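You operate a simulated robot arm through the tools that you are given. There is no shell and no other tool. Be economical: measure what you need, move in short steps, check, and stop when the job is done.

You run a simulated robot arm. Do the job below in one go: nothing can be reset, and whatever is moved stays where it is left.

## Task
Change the brass tap's cartridge for the one its label names.
Fine: open the collar, grey cartridge into the scrap dish, new one right down, collar locked again.

Only the result counts: the job must be done as asked and must still hold three seconds after the hand-in. Knocking over, shifting, dropping, spilling or breaking anything else fails it.

## Robot
A 7-joint arm with a two-finger parallel gripper, fixed in place. Base frame: the origin is at the foot of the arm, x ahead of it, y to its left, z up; the work surface is at about z = 880. Lengths are in mm, angles in degrees, forces in N, time in s.
With the tool pointing down near the work surface it reaches from about 300 to 700 mm from the base axis. Its first joint turns from -66.0 to 66.0 degrees. Payload 1.57 kg.
Tool frame: the origin (TCP) lies between the finger pads and is the grasp point; the fingertips stand 30 mm ahead of it; z points along the fingers, y is the line along which they close. The gripper opens to 110 mm. The fingers are 24 mm wide and 12 mm thick; the gripper's body (48 by 112 mm) begins 78 mm behind the TCP.
Orientation is that of the tool frame in the base frame, as a unit quaternion [w, x, y, z]. With the fingers straight down and closing along the base's y, the tool's x points along the base's -x, its y along +y and its z along -z.

## Interface
- The arm moves only by the tool move_arm. Its argument "commands" is a list that holds one entry, the list of rows, each a list of 6 numbers: the shift along the base's x, y, z in mm, then the turn, a rotation vector about the base's x, y, z in degrees. In form: [[[dx, dy, dz, ax, ay, az], ...]]. A call has 1 to 8 rows; each row shifts and turns the commanded pose from where the row before left it. "gripper" is the finger opening in mm, from 0 to 110, set as the call begins (left out, the last holds). Each row takes 0.2 s and may step no farther than 50 mm and 8.6 degrees from the row before; otherwise, or with a gripper value out of range, the whole call is refused. Where a pose cannot be reached the arm comes as near as it can. A force on the tool above 90 N (or 10 N above the force at the start of the call, whichever is more), or a blocked arm, ends the call early, and 0.2 s more pass. Each finger travels about 108 mm/s and halts on what it meets, pressing with about 23 N; the grip force reading is that of the motor and also rises with nothing between the fingers. The clock runs only during rows and for 0.2 s after the last one: add rows that do not move to give the fingers time. It gives the time, the measured TCP pose, the force on the tool (base axes), the opening and the grip force at its end, in the units of the frame above (readings bear some noise), with the torque about the TCP (base axes, N m) and any sound that the robot's microphone picked up.
- Cameras (640 x 400 px; columns grow to the right, rows downward): "scene" is fixed at [178.4, -401.7, 1416.6]; the picture's right is [0.65, -0.76, 0.00], its down [-0.35, -0.30, -0.89] and it looks along [0.68, 0.58, -0.46] (base axes); focal length 268 px, centre (320, 200). "wrist" rides on the gripper at [70, 16, -141] in the tool frame; the picture's right is [-0.23, 0.97, 0.00], its down [-0.86, -0.20, -0.48] and it looks along [-0.47, -0.11, 0.88] (tool axes); focal length 222 px, centre (320, 200). There is no depth. A picture from a camera that has moved, and an enlarged one, comes with that camera's place and axes in the base frame and with its lens.
- camera(camera): a new picture of that camera. No time passes.
- inspect(camera, box): a new picture of the part [left, top, right, bottom] of that camera's present view, enlarged. No time passes.
- close_job(): hands the job in; it is judged then, once.

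Go step by step. Nothing tells you positions but the pictures and the camera data: compare them with the known pose of the tool, close in by small moves and look again before you grip or let go. The budget is 120 turns and 64 pictures, counting those below and the enlarged ones. Unless the task says otherwise, let go and move clear before handing in, and close with one line.

The tools are called after "Request:" as a command line: name --argument value ..., lists and objects as JSON in quotes. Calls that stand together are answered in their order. move_arm: Moves the arm, as the interface text tells. Its arguments: {"type":"object","properties":{"commands":{"type":"array"},"gripper":{"type":"number"}},"required":["commands"]} The other tools are called the same way: camera (camera) takes a picture; inspect (camera, box) takes an enlarged picture of a part of a camera's view; close_job () hands the job in.

At the start:

```text
time: 0.0
eef_pos: [319.7, -166.6, 1281.5]
orientation: [-0.001, 0.0, 1.0, 0.0]
ft_force: [0.0, 0.4, 1.1]
wrist_torque: [0.01, 0.0, 0.01]
width: 109.9
gripper_force: 0.1
```

scene: 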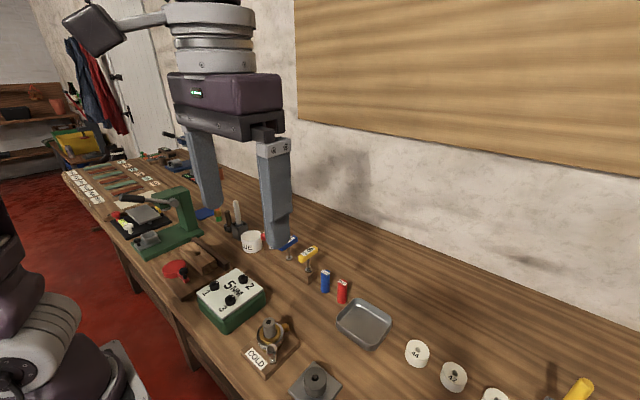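
wrist: 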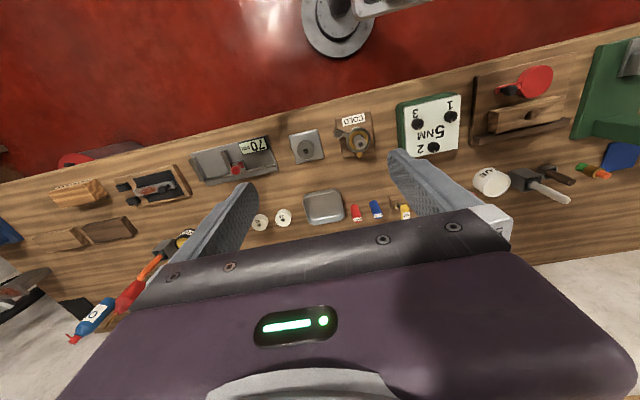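

I see a brass tap labelled COLD on a wooden board, with blue and red cartridges (and a yellow one) beyond it, and a tray that is probably the scrap dish. I'll enlarge these areas.

Request:
inspect --camera "scene" --box '[220, 290, 348, 400]'

Request:
inspect --camera "scene" --box '[230, 190, 400, 360]'

Request:
inspect --camera "wrist" --box '[280, 90, 440, 240]'

```text
3.64 times, centred on (284, 345) of scene
camera zoom: at [178.4, -401.7, 1416.6], right [0.65, -0.76, 0.0], down [-0.35, -0.3, -0.89], along [0.68, 0.58, -0.46], focal length 976 px, centre (451, -327)
```

zoom: 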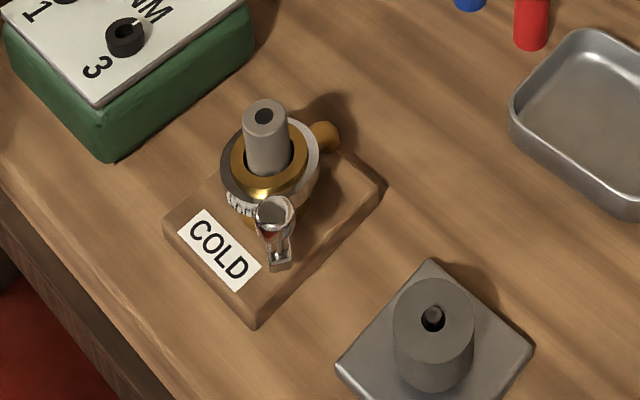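

```text
2.35 times, centred on (315, 275) of scene
camera zoom: at [178.4, -401.7, 1416.6], right [0.65, -0.76, 0.0], down [-0.35, -0.3, -0.89], along [0.68, 0.58, -0.46], focal length 632 px, centre (332, 24)
```

zoom: 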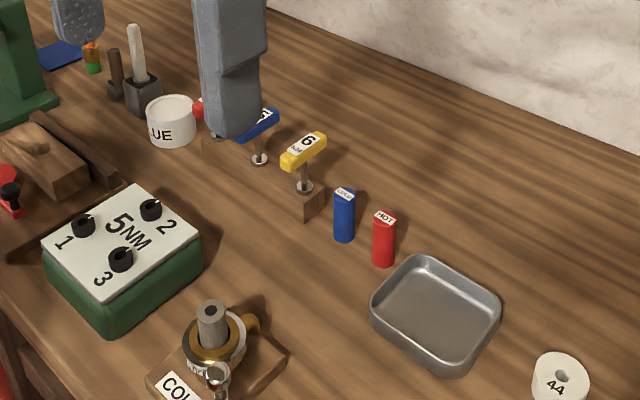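

```text
2.67 times, centred on (360, 165) of wrist
camera zoom: at [249.1, -150.4, 1422.2], right [0.23, 0.97, 0.0], down [0.86, -0.2, 0.48], along [0.47, -0.11, -0.88], focal length 592 px, centre (213, 293)
```

zoom: 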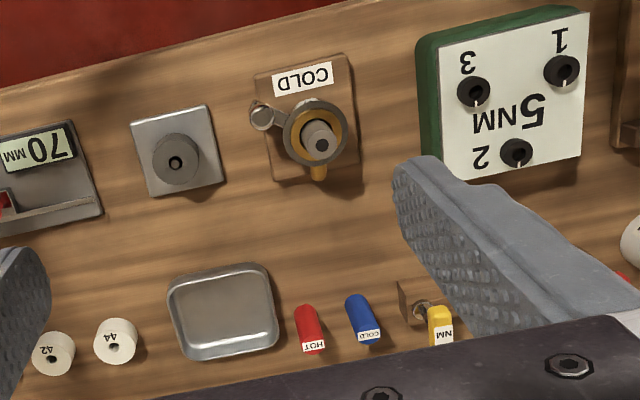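

The tap says COLD, and the blue cartridge appears to be labelled COLD. The tap is near (388, -93). I'll move closer to look at the collar.

Request:
move_arm --commands '[[[0, 18, -40, 0, 0, 0], [0, 18, -40, 0, 0, 0], [0, 18, -40, 0, 0, 0], [0, 18, -40, 0, 0, 0], [0, 18, -40, 0, 0, 0]]]'

Request:
camera --camera "wrist"

```text
time: 1.2
eef_pos: [318.9, -75.8, 1080.4]
orientation: [-0.001, -0.001, 1.0, 0.001]
ft_force: [-0.2, 0.2, -0.8]
wrist_torque: [0.01, 0.03, 0.01]
width: 109.8
gripper_force: 0.0
```

```text
58 pictures are left
camera wrist: at [248.7, -60.6, 1221.6], right [0.23, 0.97, 0.0], down [0.86, -0.2, 0.48], along [0.47, -0.11, -0.88], focal length 222 px, centre (320, 200)
```

wrist: 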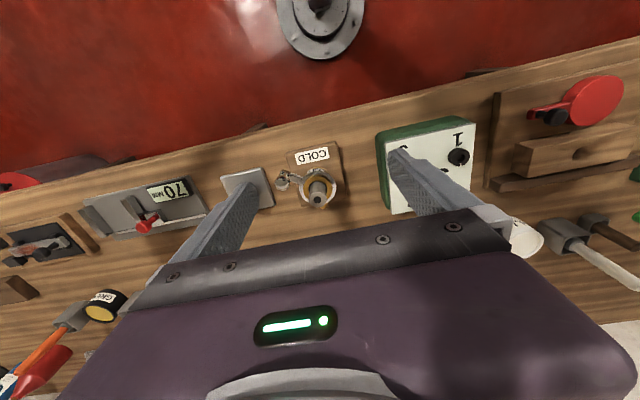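

Request:
inspect --camera "wrist" --box '[265, 135, 361, 215]'

Request:
inspect --camera "scene" --box '[244, 308, 308, 378]'

Request:
inspect --camera "scene" --box '[270, 230, 360, 310]'

```text
5.00 times, centred on (313, 175) of wrist
camera zoom: at [248.7, -60.6, 1221.6], right [0.23, 0.97, 0.0], down [0.86, -0.2, 0.48], along [0.47, -0.11, -0.88], focal length 1111 px, centre (355, 325)
```

zoom: 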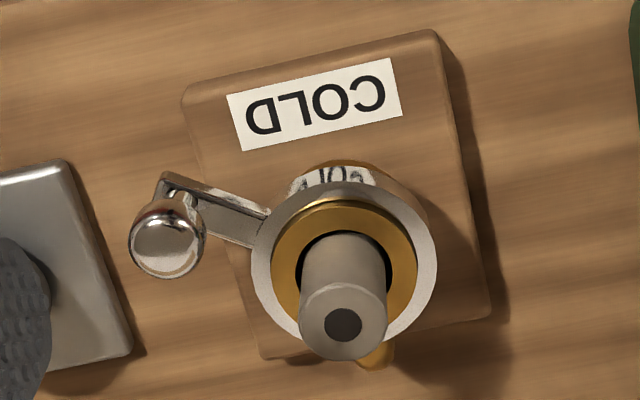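

```text
5.71 times, centred on (276, 343) of scene
camera zoom: at [178.4, -401.7, 1416.6], right [0.65, -0.76, 0.0], down [-0.35, -0.3, -0.89], along [0.68, 0.58, -0.46], focal length 1534 px, centre (571, -617)
```

zoom: 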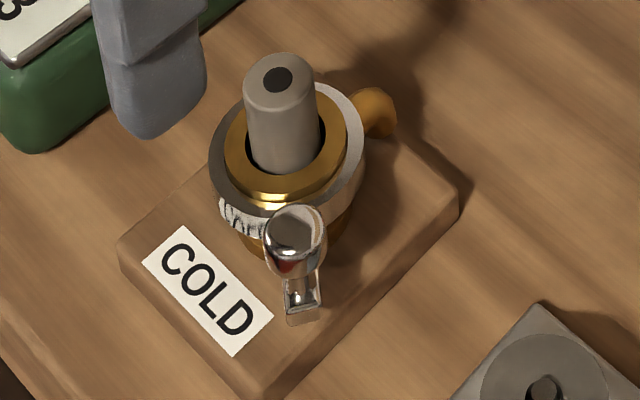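

```text
5.00 times, centred on (315, 270) of scene
camera zoom: at [178.4, -401.7, 1416.6], right [0.65, -0.76, 0.0], down [-0.35, -0.3, -0.89], along [0.68, 0.58, -0.46], focal length 1342 px, centre (345, -150)
```

zoom: 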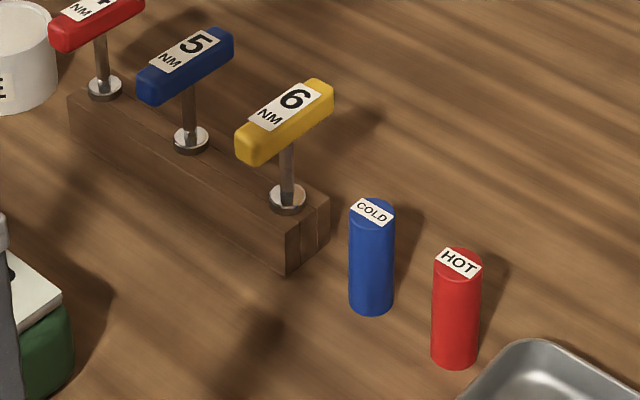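

Blue is COLD and red is HOT. The collar has a lever and some writing on its near side, so I'll zoom in on that.

Request:
inspect --camera "wrist" --box '[305, 164, 329, 179]'

Request:
inspect --camera "scene" --box '[262, 338, 286, 353]'

```text
16.00 times, centred on (317, 172) of wrist
camera zoom: at [248.7, -60.6, 1221.6], right [0.23, 0.97, 0.0], down [0.86, -0.2, 0.48], along [0.47, -0.11, -0.88], focal length 3554 px, centre (368, 656)
```

zoom: 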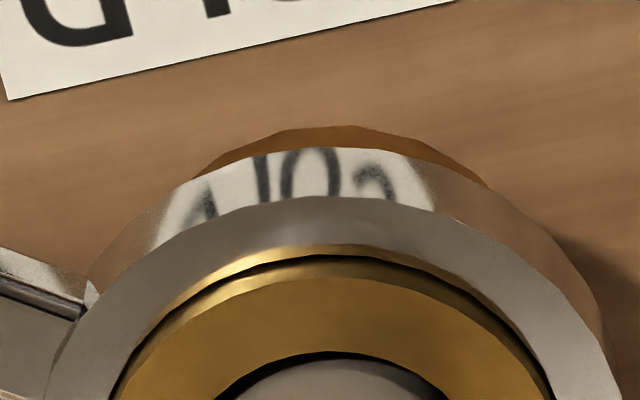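

```text
16.00 times, centred on (274, 346) of scene
camera zoom: at [178.4, -401.7, 1416.6], right [0.65, -0.76, 0.0], down [-0.35, -0.3, -0.89], along [0.68, 0.58, -0.46], focal length 4294 px, centre (1056, -2128)
```

zoom: 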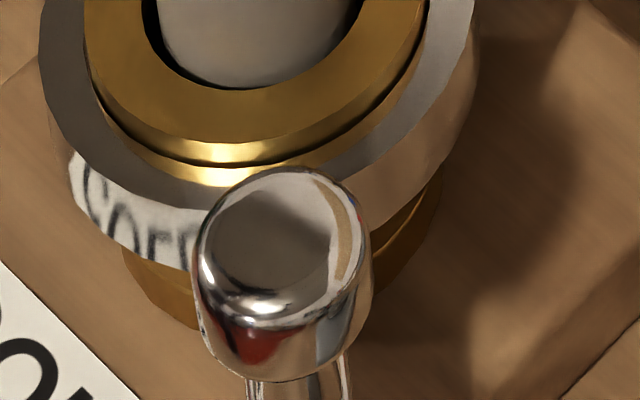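

The text isn't legible from above. I'll tilt the tool so the camera looks more horizontally at the collar's side.

Request:
move_arm --commands '[[[0, 0, -15, 0, -7.5, 0], [0, 0, -15, 0, -7.5, 0], [0, 0, -15, 0, -7.5, 0], [0, 0, -15, 0, -7.5, 0]]]'

Request:
camera --camera "wrist"

```text
time: 2.2
eef_pos: [332.4, -26.7, 1063.4]
orientation: [0.185, 0.001, 0.983, 0.008]
ft_force: [0.1, 0.1, 0.3]
wrist_torque: [-0.04, 0.05, 0.0]
width: 109.9
gripper_force: 0.1
out of reach, approached as far as the arm can: row 3, 4
```

```text
52 pictures are left
camera wrist: at [215.5, -13.0, 1170.1], right [0.21, 0.97, 0.1], down [0.62, -0.21, 0.75], along [0.75, -0.1, -0.65], focal length 222 px, centre (320, 200)
```

wrist: 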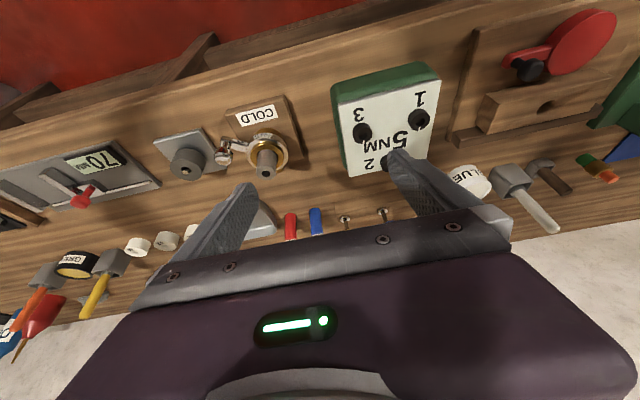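

Request:
inspect --camera "wrist" --box '[244, 122, 292, 152]'

```text
13.33 times, centred on (268, 137) of wrist
camera zoom: at [215.5, -13.0, 1170.1], right [0.21, 0.97, 0.1], down [0.62, -0.21, 0.75], along [0.75, -0.1, -0.65], focal length 2962 px, centre (1013, 1040)
```

zoom: 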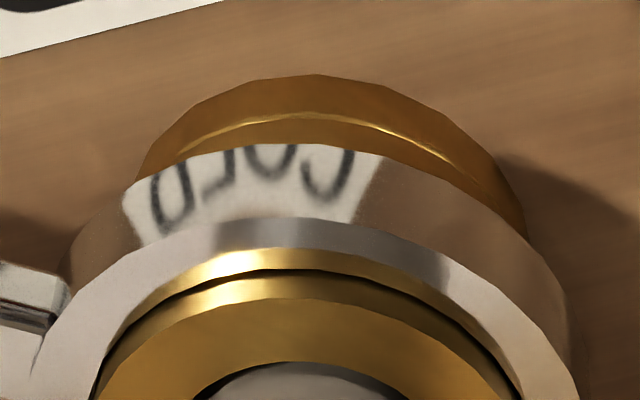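

The collar's text only repeats "COLD". I put the tap axis at about (384, -95) and the lever knob at about (356, -135) with its top near z 956. Next I undo the tilt.

Request:
move_arm --commands '[[[0, 0, 15, 0, 7.5, 0], [0, 0, 15, 0, 7.5, 0], [0, 0, 15, 0, 7.5, 0], [0, 0, 15, 0, 7.5, 0], [0, 0, 0, 0, 0, 0]]]'

```text
time: 3.4
eef_pos: [332.5, -27.9, 1124.0]
orientation: [-0.077, 0.003, 0.997, 0.008]
ft_force: [-0.9, 1.0, 0.0]
wrist_torque: [0.0, -0.01, 0.04]
width: 110.1
gripper_force: 0.1
```

Request:
move_arm --commands '[[[8, -36, -35, -0.3, -3, 0.1], [8, -36, -35, -0.3, -3, 0.1], [7, -35, -34, -0.3, -2.8, 0.1], [0, 0, 0, 0, 0, 0]]]' --gripper 50

Request:
camera --camera "wrist"

Request:
inspect --camera "scene" --box '[220, 290, 348, 400]'

```text
refused: row 1 steps farther than a row can; nothing moved
```

```text
50 pictures are left
camera wrist: at [284.3, -13.3, 1275.0], right [0.23, 0.97, -0.02], down [0.92, -0.21, 0.34], along [0.32, -0.1, -0.94], focal length 222 px, centre (320, 200)
```

wrist: 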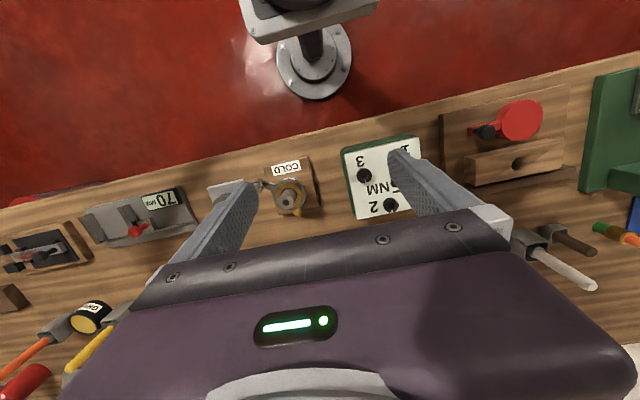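

```text
3.64 times, centred on (284, 345) of scene
camera zoom: at [178.5, -401.7, 1416.6], right [0.65, -0.76, 0.0], down [-0.35, -0.3, -0.89], along [0.68, 0.58, -0.46], focal length 976 px, centre (451, -327)
```

zoom: 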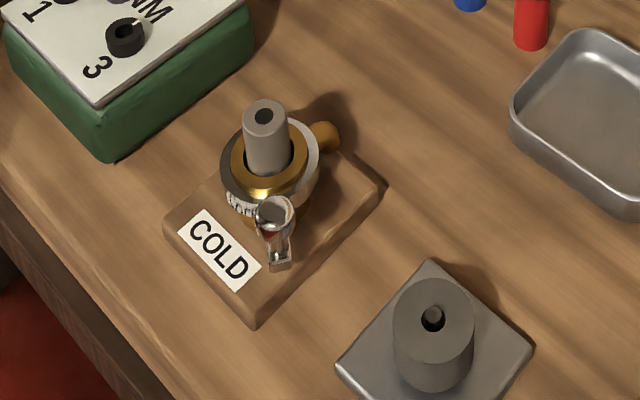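

The step was too long, so I'll use shorter rows.

Request:
move_arm --commands '[[[6, -27, -26, -0.2, -2.2, 0.1], [6, -27, -26, -0.2, -2.2, 0.1], [6, -27, -26, -0.2, -2.2, 0.1], [6, -26, -26, -0.3, -2.2, 0], [0, 0, 0, 0, 0, 0]]]' --gripper 50

Request:
camera --camera "wrist"

Request:
inspect --camera "scene" --box '[220, 290, 348, 400]'

```text
time: 4.6
eef_pos: [359.2, -136.3, 1019.6]
orientation: [0.001, 0.0, 1.0, 0.0]
ft_force: [-0.1, -0.5, -0.6]
wrist_torque: [-0.02, 0.06, 0.0]
width: 50.3
gripper_force: 0.1
```

```text
48 pictures are left
camera wrist: at [288.6, -120.3, 1161.2], right [0.23, 0.97, 0.0], down [0.85, -0.2, 0.48], along [0.47, -0.11, -0.88], focal length 222 px, centre (320, 200)
```

wrist: 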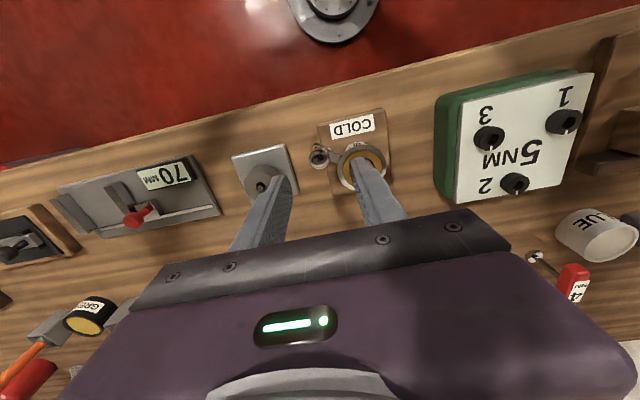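

```text
3.64 times, centred on (284, 345) of scene
camera zoom: at [178.4, -401.7, 1416.6], right [0.65, -0.76, 0.0], down [-0.35, -0.3, -0.89], along [0.68, 0.58, -0.46], focal length 976 px, centre (451, -327)
```

zoom: 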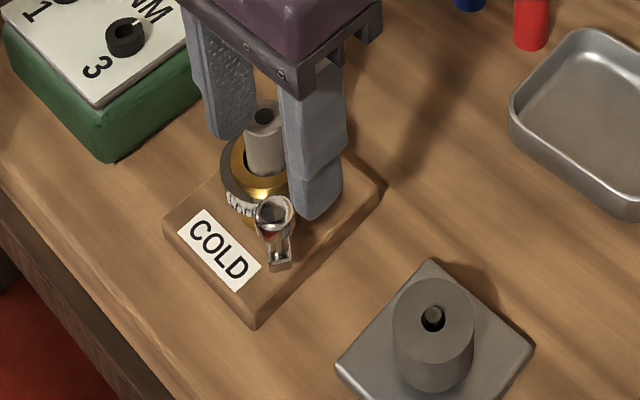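

The knob is confirmed at about (355, -136). I'll turn the tool +55° so the fingers close along the lever's tangent and stay clear of the collar ring.

Request:
move_arm --commands '[[[-1, 0, 0, 0, 0, 8], [-1, 0, 0, 0, 0, 8], [-1, 0, 0, 0, 0, 8], [-1, 0, 0, 0, 0, 8], [0, 0, 0, 0, 0, 8], [0, 0, 0, 0, 0, 8], [0, 0, 0, 0, 0, 7], [0, 0, 0, 0, 0, 0]]]'

Request:
camera --camera "wrist"

Request:
inspect --camera "scene" --box '[220, 290, 348, 400]'

```text
time: 6.4
eef_pos: [353.4, -134.3, 1021.3]
orientation: [0.0, -0.462, 0.887, 0.0]
ft_force: [-0.3, -0.2, 0.0]
wrist_torque: [-0.02, 0.0, -0.02]
width: 50.2
gripper_force: 0.1
```

```text
46 pictures are left
camera wrist: at [299.3, -182.7, 1162.1], right [-0.67, 0.74, 0.0], down [0.65, 0.59, 0.48], along [0.36, 0.32, -0.88], focal length 222 px, centre (320, 200)
```

wrist: 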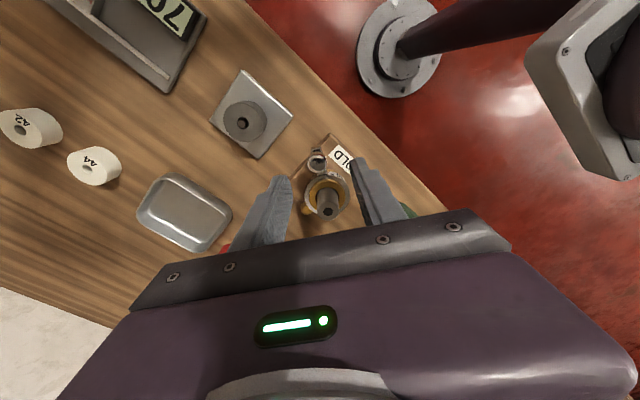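

```text
3.64 times, centred on (284, 345) of scene
camera zoom: at [178.4, -401.7, 1416.6], right [0.65, -0.76, 0.0], down [-0.35, -0.3, -0.89], along [0.68, 0.58, -0.46], focal length 976 px, centre (451, -327)
```

zoom: 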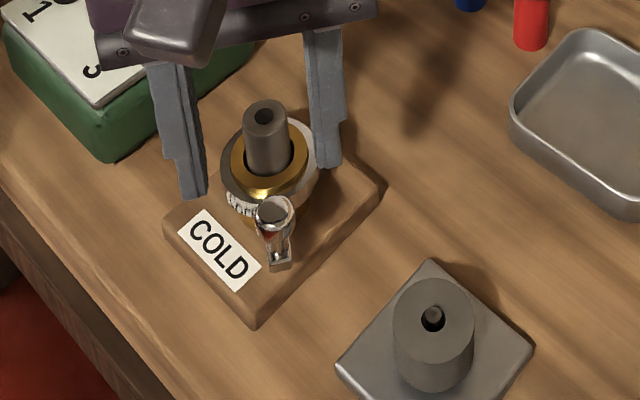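

Request:
move_arm --commands '[[[1, -1.5, -20, 0, 0, 0], [0, -1, -22, 0, 0, 0], [0, 0, 0, 0, 0, 0]]]'

Request:
inspect --camera "wrist" --box '[240, 100, 400, 240]'

Request:
inspect --camera "scene" --box '[236, 300, 316, 370]'

```text
time: 7.2
eef_pos: [355.4, -135.7, 979.2]
orientation: [0.001, -0.462, 0.887, 0.0]
ft_force: [0.1, 0.7, -0.7]
wrist_torque: [-0.04, -0.01, 0.01]
width: 50.2
gripper_force: 0.1
```

```text
2.86 times, centred on (320, 170) of wrist
camera zoom: at [300.7, -184.7, 1119.9], right [-0.67, 0.74, 0.0], down [0.65, 0.59, 0.48], along [0.36, 0.32, -0.88], focal length 635 px, centre (320, 286)
```

zoom: 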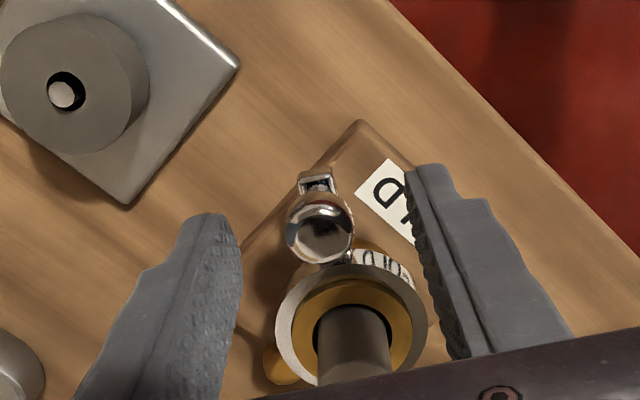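

```text
5.71 times, centred on (276, 335) of scene
camera zoom: at [178.4, -401.7, 1416.6], right [0.65, -0.76, 0.0], down [-0.35, -0.3, -0.89], along [0.68, 0.58, -0.46], focal length 1534 px, centre (571, -571)
```

zoom: 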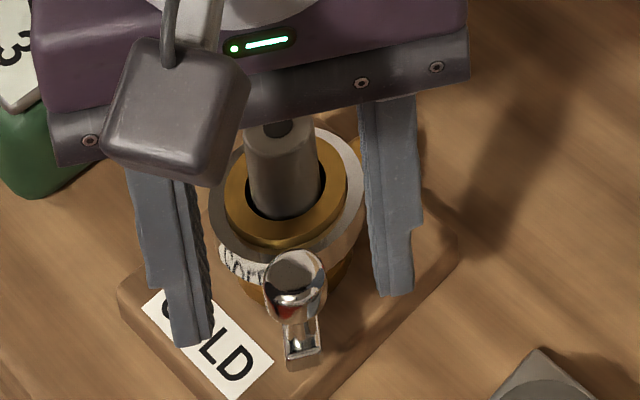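

The knob sits centred between the fingers. I'll descend 14 mm and close.

Request:
move_arm --commands '[[[0, 0, -14, 0, 0, 0], [0, 0, 0, 0, 0, 0]]]'

Request:
move_arm --commands '[[[0, 0, 0, 0, 0, 0], [0, 0, 0, 0, 0, 0], [0, 0, 0, 0, 0, 0]]]' --gripper 5

Request:
inspect --camera "scene" --box '[236, 300, 316, 370]'

```text
time: 7.8
eef_pos: [357.3, -136.0, 966.1]
orientation: [0.0, -0.462, 0.887, -0.001]
ft_force: [-0.2, -0.9, 0.4]
wrist_torque: [-0.05, 0.0, -0.03]
width: 50.0
gripper_force: 0.0
```

```text
time: 8.6
eef_pos: [355.2, -135.9, 963.9]
orientation: [0.002, -0.462, 0.887, 0.0]
ft_force: [4.6, -4.2, -6.4]
wrist_torque: [0.04, -0.09, -0.04]
width: 19.5
gripper_force: 33.4
```

```text
5.71 times, centred on (276, 335) of scene
camera zoom: at [178.6, -401.8, 1416.5], right [0.65, -0.76, 0.0], down [-0.35, -0.3, -0.89], along [0.68, 0.58, -0.46], focal length 1534 px, centre (571, -571)
```

zoom: 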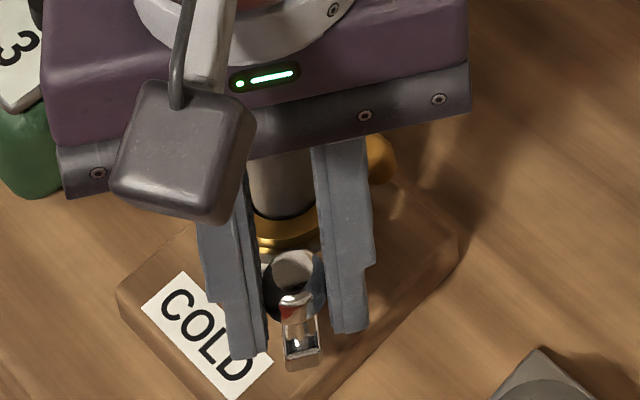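

The knob is gripped (19.5 mm). I'll test a small anticlockwise turn.

Request:
move_arm --commands '[[[1.8, -1.2, 0, 0, 0, 2.5], [1.8, -1.1, 0, 0, 0, 2.5], [0, 0, 0, 0, 0, 0]]]'

```text
time: 9.4
eef_pos: [360.1, -137.5, 965.5]
orientation: [0.0, -0.501, 0.865, -0.001]
ft_force: [2.4, 7.9, 5.8]
wrist_torque: [0.03, 0.03, 0.09]
width: 19.3
gripper_force: 33.3
```

It moves easily so far. I'll continue along the arc.

Request:
move_arm --commands '[[[5.8, -2.8, 0, 0, 0, 7.5], [6.1, -2.2, 0, 0, 0, 7.5], [0, 0, 0, 0, 0, 0]]]'

Request:
camera --camera "scene"

```text
time: 10.2
eef_pos: [373.6, -143.8, 964.7]
orientation: [-0.001, -0.61, 0.793, 0.0]
ft_force: [1.8, 8.2, 21.8]
wrist_torque: [0.06, 0.0, 0.01]
width: 18.9
gripper_force: 33.1
```

```text
41 pictures are left
```

scene: 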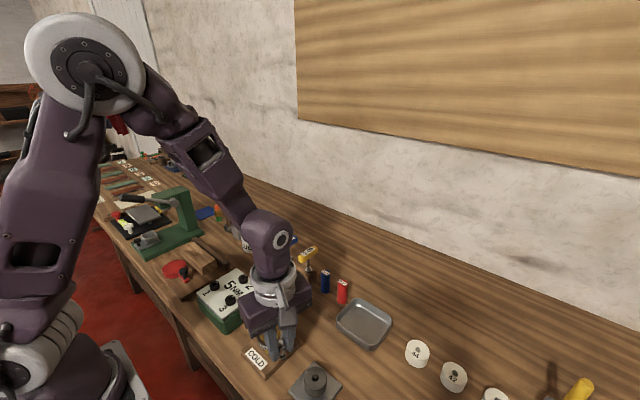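

Request:
inspect --camera "scene" --box '[236, 310, 316, 380]'

Request:
inspect --camera "wrist" --box '[240, 100, 400, 240]'

```text
5.71 times, centred on (276, 345) of scene
camera zoom: at [178.2, -401.3, 1416.7], right [0.65, -0.76, 0.0], down [-0.35, -0.3, -0.89], along [0.68, 0.58, -0.46], focal length 1534 px, centre (571, -629)
```

zoom: 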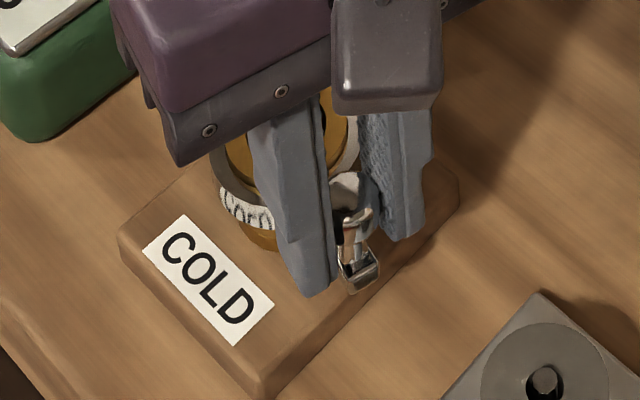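

```text
2.86 times, centred on (320, 170) of wrist
camera zoom: at [336.6, -207.3, 1106.0], right [-0.88, 0.47, 0.0], down [0.41, 0.77, 0.48], along [0.23, 0.42, -0.88], focal length 635 px, centre (320, 286)
```

zoom: 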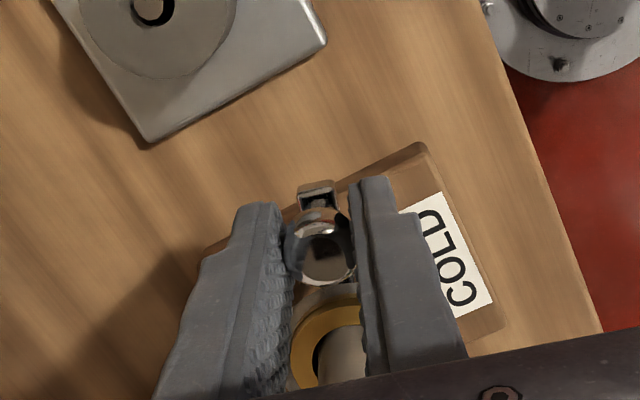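

The collar is turning with the lever. I'll continue, rising slightly because it seems to push up.

Request:
move_arm --commands '[[[6.3, -1.2, 0.5, 0, 0, 7.5], [6.4, -0.5, 0.5, 0, 0, 7.5], [0, 0, 0, 0, 0, 0]]]'

```text
time: 11.0
eef_pos: [383.0, -146.8, 965.3]
orientation: [0.001, 0.708, -0.707, -0.002]
ft_force: [0.3, 4.7, -19.6]
wrist_torque: [0.16, -0.09, 0.0]
width: 19.4
gripper_force: 33.3
```

Request:
move_arm --commands '[[[6.5, 0.4, -0.4, 0, 0, 7.5], [6.3, 1.2, 0, 0, 0, 7.5], [0, 0, 0, 0, 0, 0]]]'

```text
time: 11.8
eef_pos: [395.9, -144.3, 964.8]
orientation: [0.0, 0.794, -0.608, 0.001]
ft_force: [0.0, 2.0, -8.8]
wrist_torque: [-0.05, 0.0, 0.02]
width: 19.1
gripper_force: 32.9
```

Request:
move_arm --commands '[[[6.1, 2.1, 0, 0, 0, 7.5], [5.8, 2.8, 0, 0, 0, 7.5], [0, 0, 0, 0, 0, 0]]]'

Request:
inspect --camera "scene" --box '[236, 300, 316, 370]'

```text
time: 12.6
eef_pos: [408.9, -139.3, 965.9]
orientation: [0.0, 0.866, -0.5, 0.0]
ft_force: [4.6, -6.1, -15.7]
wrist_torque: [-0.26, -0.24, -0.04]
width: 19.5
gripper_force: 33.3
```

```text
5.71 times, centred on (276, 335) of scene
camera zoom: at [178.8, -401.9, 1416.5], right [0.65, -0.76, 0.0], down [-0.35, -0.3, -0.89], along [0.68, 0.58, -0.46], focal length 1534 px, centre (571, -571)
```

zoom: 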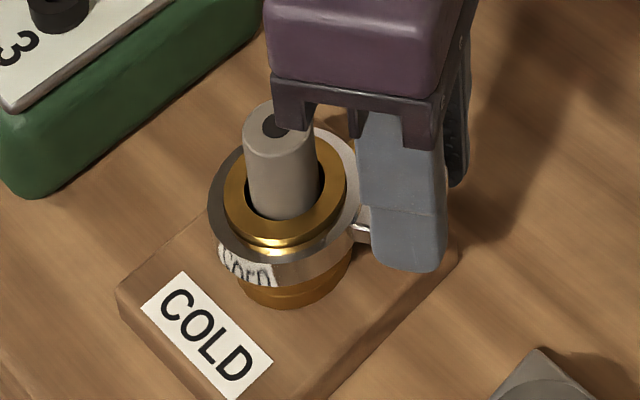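

The lever has turned about 65° and the collar's "COLD" was just a mirror reflection of the label. I'll keep going until it stops.

Request:
move_arm --commands '[[[5.4, 3.5, -0.3, 0, 0, 7.5], [4.9, 4.3, 0, 0, 0, 7.5], [0, 0, 0, 0, 0, 0]]]'

```text
time: 13.4
eef_pos: [412.3, -135.5, 965.1]
orientation: [0.003, 0.924, -0.383, -0.003]
ft_force: [-26.4, -32.7, 16.6]
wrist_torque: [-0.46, 0.3, 0.17]
width: 19.0
gripper_force: 32.8
```

It hit a stop at around 70° of turn. I'll relax the push and open the fingers.

Request:
move_arm --commands '[[[-5.5, -4.5, 0, 0, 0, -7.5], [0, 0, 0, 0, 0, 0]]]'

Request:
move_arm --commands '[[[0, 0, 0, 0, 0, 0], [0, 0, 0, 0, 0, 0]]]' --gripper 44

Request:
move_arm --commands '[[[0, 0, 20, 0, 0, 0], [0, 0, 30, 0, 0, 0], [0, 0, 35, 0, 0, 0], [0, 0, 35, 0, 0, 0], [0, 0, 0, 0, 0, 0]]]'

Request:
inspect --camera "scene" --box '[236, 300, 316, 370]'

Request:
camera --camera "wrist"

```text
time: 14.0
eef_pos: [412.9, -135.8, 963.9]
orientation: [0.0, 0.897, -0.441, 0.001]
ft_force: [-6.3, -6.7, 7.1]
wrist_torque: [0.04, 0.25, 0.06]
width: 19.1
gripper_force: 33.3
```

```text
time: 14.6
eef_pos: [412.9, -136.2, 964.6]
orientation: [0.001, 0.897, -0.443, -0.001]
ft_force: [-0.4, 0.3, 0.2]
wrist_torque: [-0.04, 0.01, 0.0]
width: 44.0
gripper_force: 0.1
```

```text
time: 15.8
eef_pos: [411.3, -137.2, 1085.7]
orientation: [-0.001, 0.897, -0.442, -0.001]
ft_force: [-0.4, 0.3, -0.1]
wrist_torque: [0.01, -0.01, -0.02]
width: 44.1
gripper_force: 0.1
```

```text
5.71 times, centred on (276, 335) of scene
camera zoom: at [178.4, -401.6, 1416.6], right [0.65, -0.76, 0.0], down [-0.35, -0.3, -0.89], along [0.68, 0.58, -0.46], focal length 1534 px, centre (571, -571)
```

zoom: 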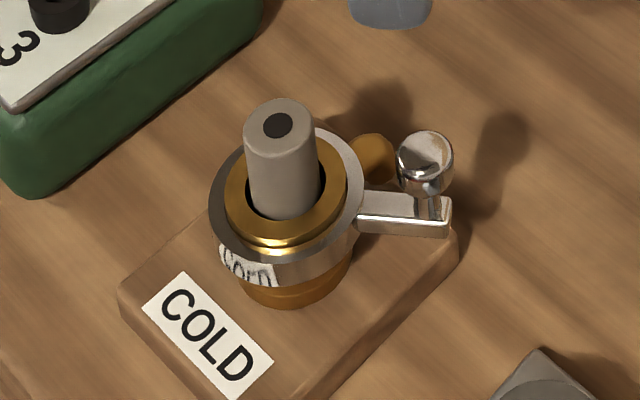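

```text
36 pictures are left
camera wrist: at [440.2, -201.9, 1227.1], right [-0.91, -0.41, 0.0], down [-0.36, 0.8, 0.48], along [-0.2, 0.44, -0.88], focal length 222 px, centre (320, 200)
```

wrist: 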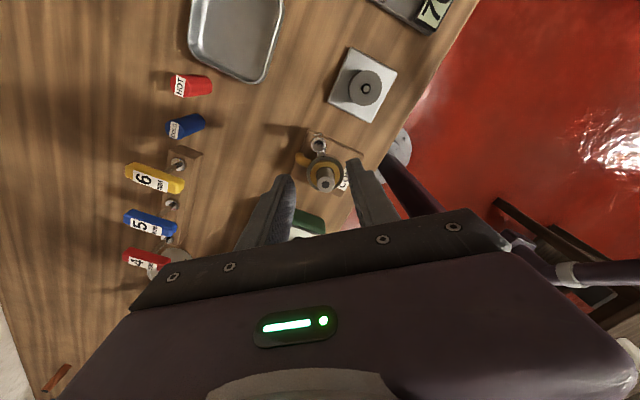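

The lever is now swung to its other stop. I'll go above the grey cartridge with the current orientation, which has the fingers clear of the knob.

Request:
move_arm --commands '[[[-14, 21, -20, 0, 0, 0], [-13.5, 20.5, -30, 0, 0, 0], [0, 0, -20, 0, 0, 0], [0, 0, 0, 0, 0, 0]]]' --gripper 50

Request:
inspect --camera "wrist" --box '[240, 80, 400, 220]'

Request:
inspect --camera "scene" --box '[220, 270, 330, 370]'

```text
time: 16.8
eef_pos: [383.9, -96.8, 1014.5]
orientation: [0.0, 0.897, -0.442, 0.0]
ft_force: [-0.6, 0.1, 0.6]
wrist_torque: [0.02, -0.02, 0.0]
width: 49.8
gripper_force: 0.1
```

```text
2.86 times, centred on (320, 150) of wrist
camera zoom: at [412.3, -161.7, 1156.1], right [-0.91, -0.41, 0.0], down [-0.36, 0.8, 0.48], along [-0.2, 0.44, -0.88], focal length 635 px, centre (320, 343)
```

zoom: 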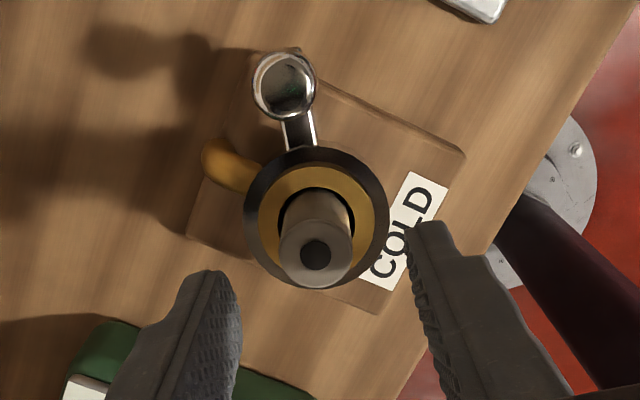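

```text
4.00 times, centred on (275, 320) of scene
camera zoom: at [178.4, -401.6, 1416.6], right [0.65, -0.76, 0.0], down [-0.35, -0.3, -0.89], along [0.68, 0.58, -0.46], focal length 1074 px, centre (500, -280)
```

zoom: 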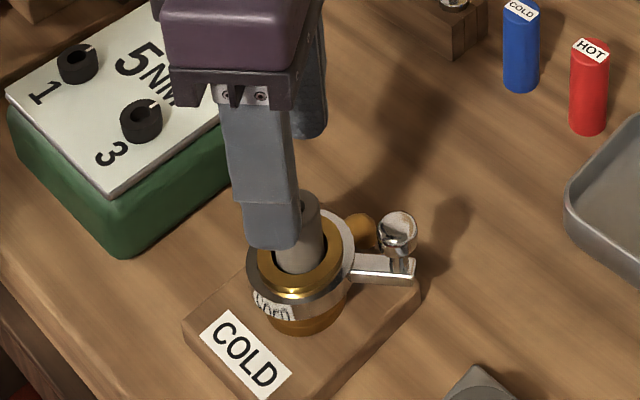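

The tool is centred over the cartridge. I'll descend and grip it.

Request:
move_arm --commands '[[[0, 0.4, -22, 0, 0, 0], [0, 0, -22, 0, 0, 0], [0, 0, 0, 0, 0, 0]]]'

Request:
move_arm --commands '[[[0, 0, 0, 0, 0, 0], [0, 0, 0, 0, 0, 0], [0, 0, 0, 0, 0, 0]]]' --gripper 5

Request:
inspect --camera "scene" --box '[220, 270, 330, 370]'

```text
time: 17.6
eef_pos: [385.3, -95.0, 970.7]
orientation: [0.001, 0.897, -0.442, 0.0]
ft_force: [0.4, -0.4, 0.3]
wrist_torque: [0.0, -0.03, -0.02]
width: 50.1
gripper_force: 0.2
```

```text
time: 18.4
eef_pos: [385.0, -95.7, 970.7]
orientation: [0.0, 0.897, -0.442, 0.0]
ft_force: [0.5, 0.0, -0.1]
wrist_torque: [0.0, -0.01, 0.0]
width: 22.6
gripper_force: 23.4
```

```text
4.00 times, centred on (275, 320) of scene
camera zoom: at [178.5, -401.7, 1416.6], right [0.65, -0.76, 0.0], down [-0.35, -0.3, -0.89], along [0.68, 0.58, -0.46], focal length 1074 px, centre (500, -280)
```

zoom: 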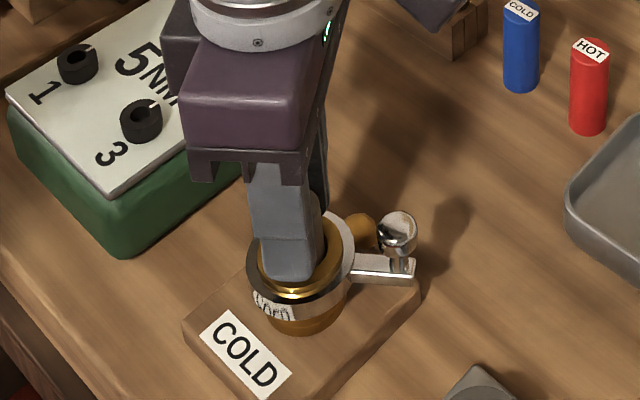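

Gripped at 22.6 mm. I'll lift gently and watch the force.

Request:
move_arm --commands '[[[0, 0, 4, 0, 0, 0], [0, 0, 4, 0, 0, 0], [0, 0, 0, 0, 0, 0]]]'

```text
time: 19.2
eef_pos: [384.9, -94.2, 979.1]
orientation: [0.0, 0.897, -0.442, 0.0]
ft_force: [-0.2, -0.3, 0.2]
wrist_torque: [0.04, -0.01, -0.01]
width: 22.3
gripper_force: 23.3
```

Request:
move_arm --commands '[[[0, 0, 15, 0, 0, 0], [0, 0, 25, 0, 0, 0], [0, 0, 30, 0, 0, 0], [0, 0, 30, 0, 0, 0], [0, 0, 0, 0, 0, 0]]]'

Request:
inspect --camera "scene" --box '[220, 240, 400, 380]'

Request:
camera --camera "wrist"

```text
time: 20.4
eef_pos: [384.0, -93.6, 1079.6]
orientation: [0.0, 0.897, -0.442, 0.0]
ft_force: [0.3, 0.7, -0.4]
wrist_torque: [0.0, 0.0, 0.01]
width: 22.5
gripper_force: 23.1
```

```text
2.86 times, centred on (310, 310) of scene
camera zoom: at [178.4, -401.6, 1416.6], right [0.65, -0.76, 0.0], down [-0.35, -0.3, -0.89], along [0.68, 0.58, -0.46], focal length 767 px, centre (349, -114)
```

zoom: 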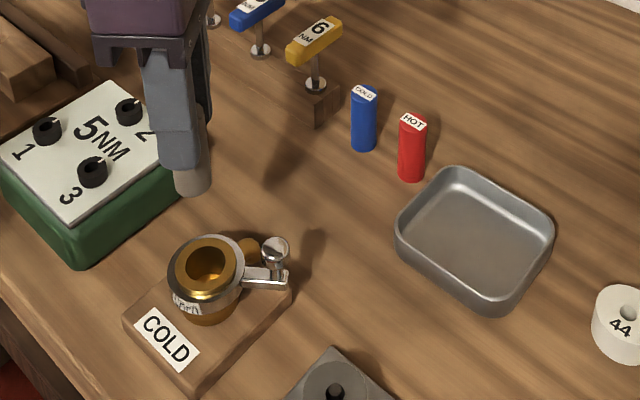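

```text
31 pictures are left
camera wrist: at [412.6, -159.4, 1220.8], right [-0.91, -0.41, 0.0], down [-0.36, 0.8, 0.48], along [-0.2, 0.44, -0.88], focal length 222 px, centre (320, 200)
```

wrist: 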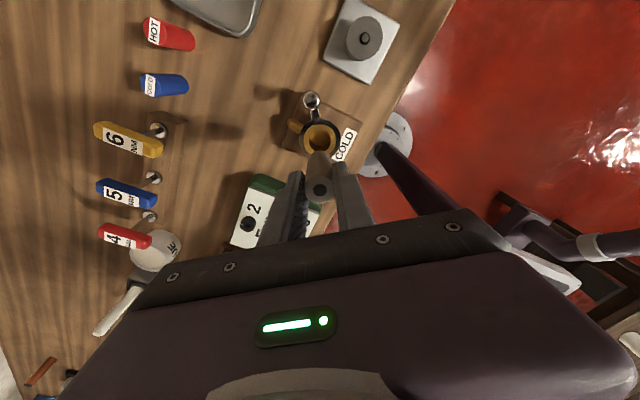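

The cartridge is out. The dish centre is at about (559, -214). I'll carry it there, turning the tool back 37° so the fingers close along x.

Request:
move_arm --commands '[[[35, -24, 0, 0, 0, -7.4], [35, -24, 0, 0, 0, -7.4], [35, -24, 0, 0, 0, -7.4], [35, -24, 0, 0, 0, -7.4], [35, -24, 0, 0, 0, -7.4], [0, 0, -30, 0, 0, 0], [0, 0, -30, 0, 0, 0], [0, 0, 0, 0, 0, 0]]]'

Request:
inspect --camera "scene" --box '[290, 220, 450, 360]'

Request:
camera --camera "wrist"

```text
time: 22.2
eef_pos: [558.0, -211.8, 1017.7]
orientation: [0.0, 0.71, -0.704, 0.0]
ft_force: [0.1, -0.5, -0.5]
wrist_torque: [0.03, -0.02, 0.0]
width: 22.3
gripper_force: 22.8
```

```text
2.86 times, centred on (370, 290) of scene
camera zoom: at [178.5, -401.7, 1416.6], right [0.65, -0.76, 0.0], down [-0.35, -0.3, -0.89], along [0.68, 0.58, -0.46], focal length 767 px, centre (177, -57)
```

zoom: 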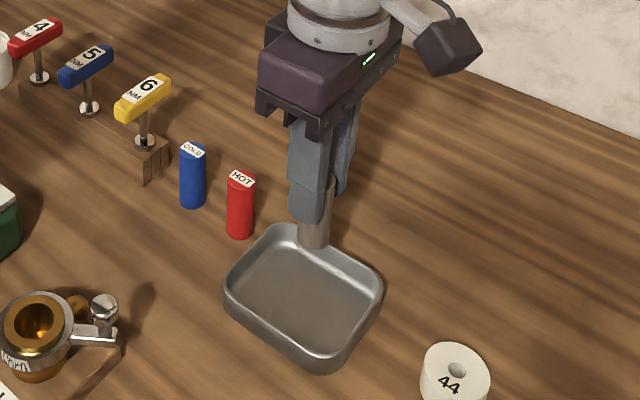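

```text
29 pictures are left
camera wrist: at [542.2, -282.1, 1159.0], right [-0.98, 0.22, 0.0], down [0.19, 0.86, 0.48], along [0.1, 0.47, -0.88], focal length 222 px, centre (320, 200)
```

wrist: 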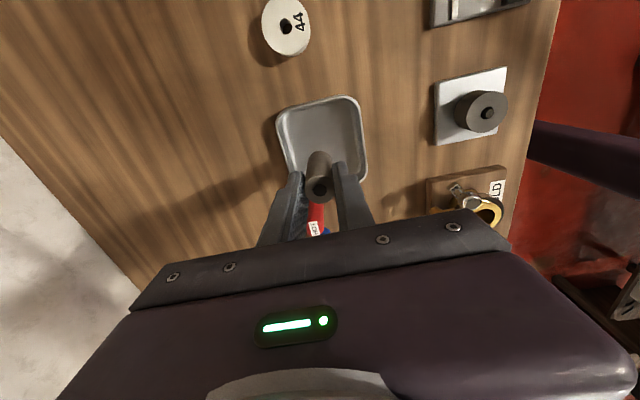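

The cartridge is over the dish centre. I'll lower it until it just touches.

Request:
move_arm --commands '[[[-1, 0, -20, 0, 0, 0], [-1, 0, -20, 0, 0, 0], [0, 0, -13, 0, 0, 0], [0, 0, 0, 0, 0, 0]]]'

Request:
inspect --camera "scene" --box '[320, 270, 410, 360]'

```text
time: 23.2
eef_pos: [556.9, -215.7, 965.1]
orientation: [0.0, 0.71, -0.704, 0.0]
ft_force: [0.1, -0.1, -0.8]
wrist_torque: [0.02, 0.04, 0.01]
width: 22.2
gripper_force: 23.2
```

```text
4.44 times, centred on (365, 315) of scene
camera zoom: at [178.5, -401.7, 1416.6], right [0.65, -0.76, 0.0], down [-0.35, -0.3, -0.89], along [0.68, 0.58, -0.46], focal length 1193 px, centre (120, -311)
```

zoom: 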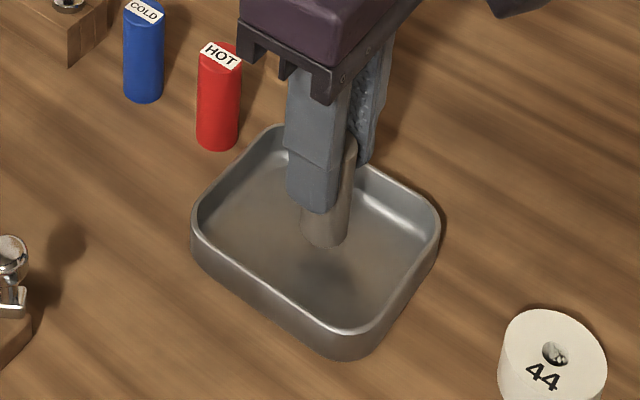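

Request:
move_arm --commands '[[[0, 0, -4, 0, 0, 0], [0, 0, -4, 0, 0, 0], [0, 0, -2, 0, 0, 0], [0, 0, 0, 0, 0, 0]]]'

```text
time: 24.2
eef_pos: [558.9, -214.3, 954.3]
orientation: [0.0, 0.71, -0.704, 0.0]
ft_force: [0.2, -0.2, -0.3]
wrist_torque: [-0.03, -0.02, -0.04]
width: 22.3
gripper_force: 23.1
```

Request:
move_arm --commands '[[[0, 0, -2, 0, 0, 0], [0, 0, -2, 0, 0, 0], [0, 0, -2, 0, 0, 0], [0, 0, 0, 0, 0, 0]]]'

```text
time: 25.2
eef_pos: [558.5, -214.5, 950.9]
orientation: [0.0, 0.71, -0.704, 0.0]
ft_force: [0.1, 0.3, 0.0]
wrist_torque: [-0.02, 0.0, 0.03]
width: 22.4
gripper_force: 23.1
```

Request:
move_arm --commands '[[[0, 0, -1.5, 0, 0, 0], [0, 0, -1.5, 0, 0, 0], [0, 0, 0, 0, 0, 0]]]'

Request:
inspect --camera "scene" --box '[330, 280, 400, 350]'

```text
time: 26.0
eef_pos: [559.1, -214.7, 947.6]
orientation: [0.0, 0.711, -0.703, 0.0]
ft_force: [-1.5, 2.1, 16.2]
wrist_torque: [0.07, -0.03, 0.04]
width: 22.7
gripper_force: 22.5
```

```text
5.71 times, centred on (365, 315) of scene
camera zoom: at [178.1, -401.5, 1416.7], right [0.65, -0.76, 0.0], down [-0.35, -0.3, -0.89], along [0.68, 0.58, -0.46], focal length 1534 px, centre (63, -457)
```

zoom: 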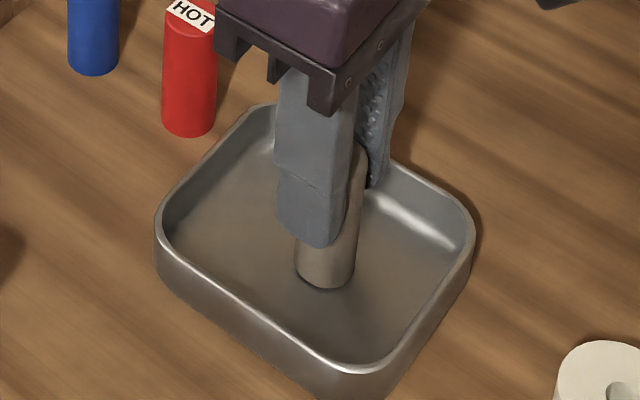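

It's touching the dish floor (16 N). I'll raise 1 mm to unload and release.

Request:
move_arm --commands '[[[0, 0, 1, 0, 0, 0], [0, 0, 0, 0, 0, 0]]]'

Request:
move_arm --commands '[[[0, 0, 0, 0, 0, 0], [0, 0, 0, 0, 0, 0]]]' --gripper 38

Request:
move_arm --commands '[[[0, 0, 15, 0, 0, 0], [0, 0, 30, 0, 0, 0], [0, 0, 30, 0, 0, 0], [0, 0, 0, 0, 0, 0]]]'

Request:
inspect --camera "scene" --box '[290, 220, 450, 360]'

```text
time: 26.6
eef_pos: [558.3, -214.2, 946.8]
orientation: [0.0, 0.71, -0.704, -0.001]
ft_force: [0.4, 0.4, -0.1]
wrist_torque: [0.0, -0.01, -0.05]
width: 22.0
gripper_force: 23.2
```

```text
time: 27.2
eef_pos: [559.1, -213.6, 947.8]
orientation: [0.001, 0.71, -0.704, 0.0]
ft_force: [0.6, -0.6, -0.2]
wrist_torque: [0.0, -0.04, 0.0]
width: 37.8
gripper_force: 0.0
```

```text
time: 28.2
eef_pos: [558.2, -213.7, 1022.7]
orientation: [0.0, 0.71, -0.704, 0.001]
ft_force: [0.1, 0.5, -0.1]
wrist_torque: [0.02, -0.02, -0.01]
width: 38.0
gripper_force: 0.1
```

```text
2.86 times, centred on (370, 290) of scene
camera zoom: at [178.4, -401.7, 1416.6], right [0.65, -0.76, 0.0], down [-0.35, -0.3, -0.89], along [0.68, 0.58, -0.46], focal length 767 px, centre (177, -57)
```

zoom: 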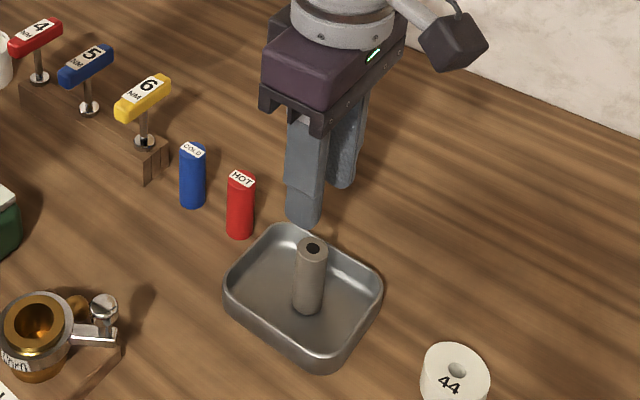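

The grey cartridge stands in the dish. Next I go above the blue COLD cartridge near (582, -75).

Request:
move_arm --commands '[[[6, 35, 0, 0, 0, 0], [6, 35, 0, 0, 0, 0], [6, 35, 0, 0, 0, 0], [6, 34, 0, 0, 0, 0], [0, 0, 0, 0, 0, 0]]]' --gripper 46

Request:
inspect --camera "wrist" --box '[240, 80, 400, 220]'

Request:
inspect --camera "scene" --box '[270, 210, 380, 310]'

```text
time: 29.4
eef_pos: [582.2, -75.1, 1023.4]
orientation: [0.0, 0.71, -0.704, 0.0]
ft_force: [0.0, 0.5, -0.8]
wrist_torque: [-0.03, 0.01, 0.0]
width: 46.2
gripper_force: 0.0
```

```text
2.86 times, centred on (320, 150) of wrist
camera zoom: at [566.3, -145.5, 1164.6], right [-0.98, 0.22, 0.0], down [0.19, 0.86, 0.48], along [0.1, 0.47, -0.88], focal length 635 px, centre (320, 343)
```

zoom: 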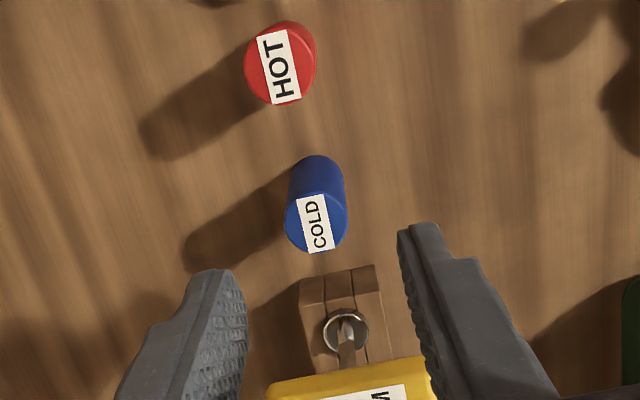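

```text
4.00 times, centred on (325, 260) of scene
camera zoom: at [178.5, -401.6, 1416.6], right [0.65, -0.76, 0.0], down [-0.35, -0.3, -0.89], along [0.68, 0.58, -0.46], focal length 1074 px, centre (300, -40)
```

zoom: 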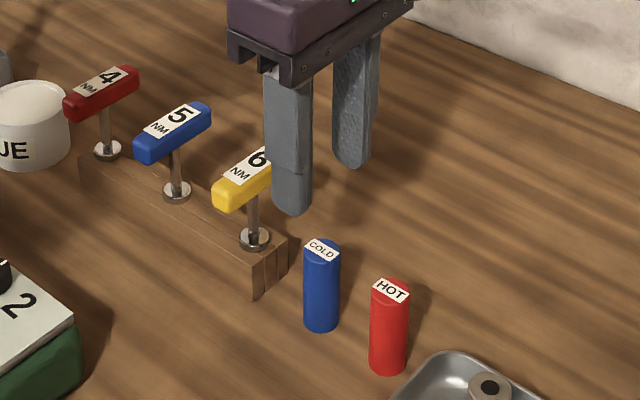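

Blue is centred at about (582, -75.5). I'll descend and grip it at the same height I held the grey one.

Request:
move_arm --commands '[[[0, -0.5, -30, 0, 0, 0], [0, 0, -30, 0, 0, 0], [0, 0, -17, 0, 0, 0], [0, 0, 0, 0, 0, 0]]]'

Request:
move_arm --commands '[[[0, 0, 0, 0, 0, 0], [0, 0, 0, 0, 0, 0], [0, 0, 0, 0, 0, 0]]]' --gripper 5

Request:
inspect --camera "scene" --box '[270, 210, 380, 310]'

```text
time: 30.4
eef_pos: [581.8, -77.5, 946.7]
orientation: [0.0, 0.71, -0.704, 0.0]
ft_force: [0.2, -0.1, -0.1]
wrist_torque: [0.01, 0.02, 0.04]
width: 46.2
gripper_force: 0.2
```

```text
time: 31.2
eef_pos: [583.1, -76.6, 945.5]
orientation: [0.001, 0.71, -0.704, 0.001]
ft_force: [-0.1, 0.0, 0.2]
wrist_torque: [0.02, 0.02, -0.02]
width: 22.2
gripper_force: 22.7
```

```text
4.00 times, centred on (325, 260) of scene
camera zoom: at [178.5, -401.7, 1416.6], right [0.65, -0.76, 0.0], down [-0.35, -0.3, -0.89], along [0.68, 0.58, -0.46], focal length 1074 px, centre (300, -40)
```

zoom: 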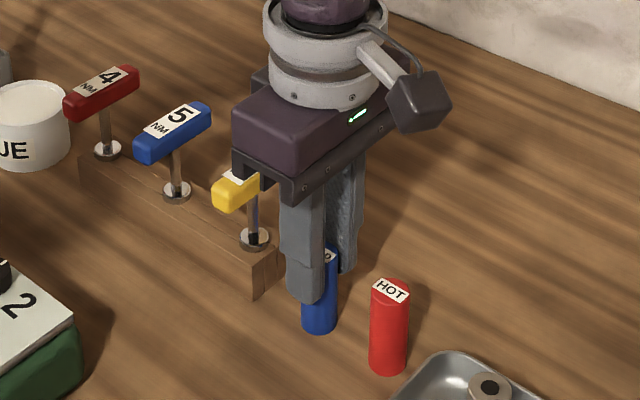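

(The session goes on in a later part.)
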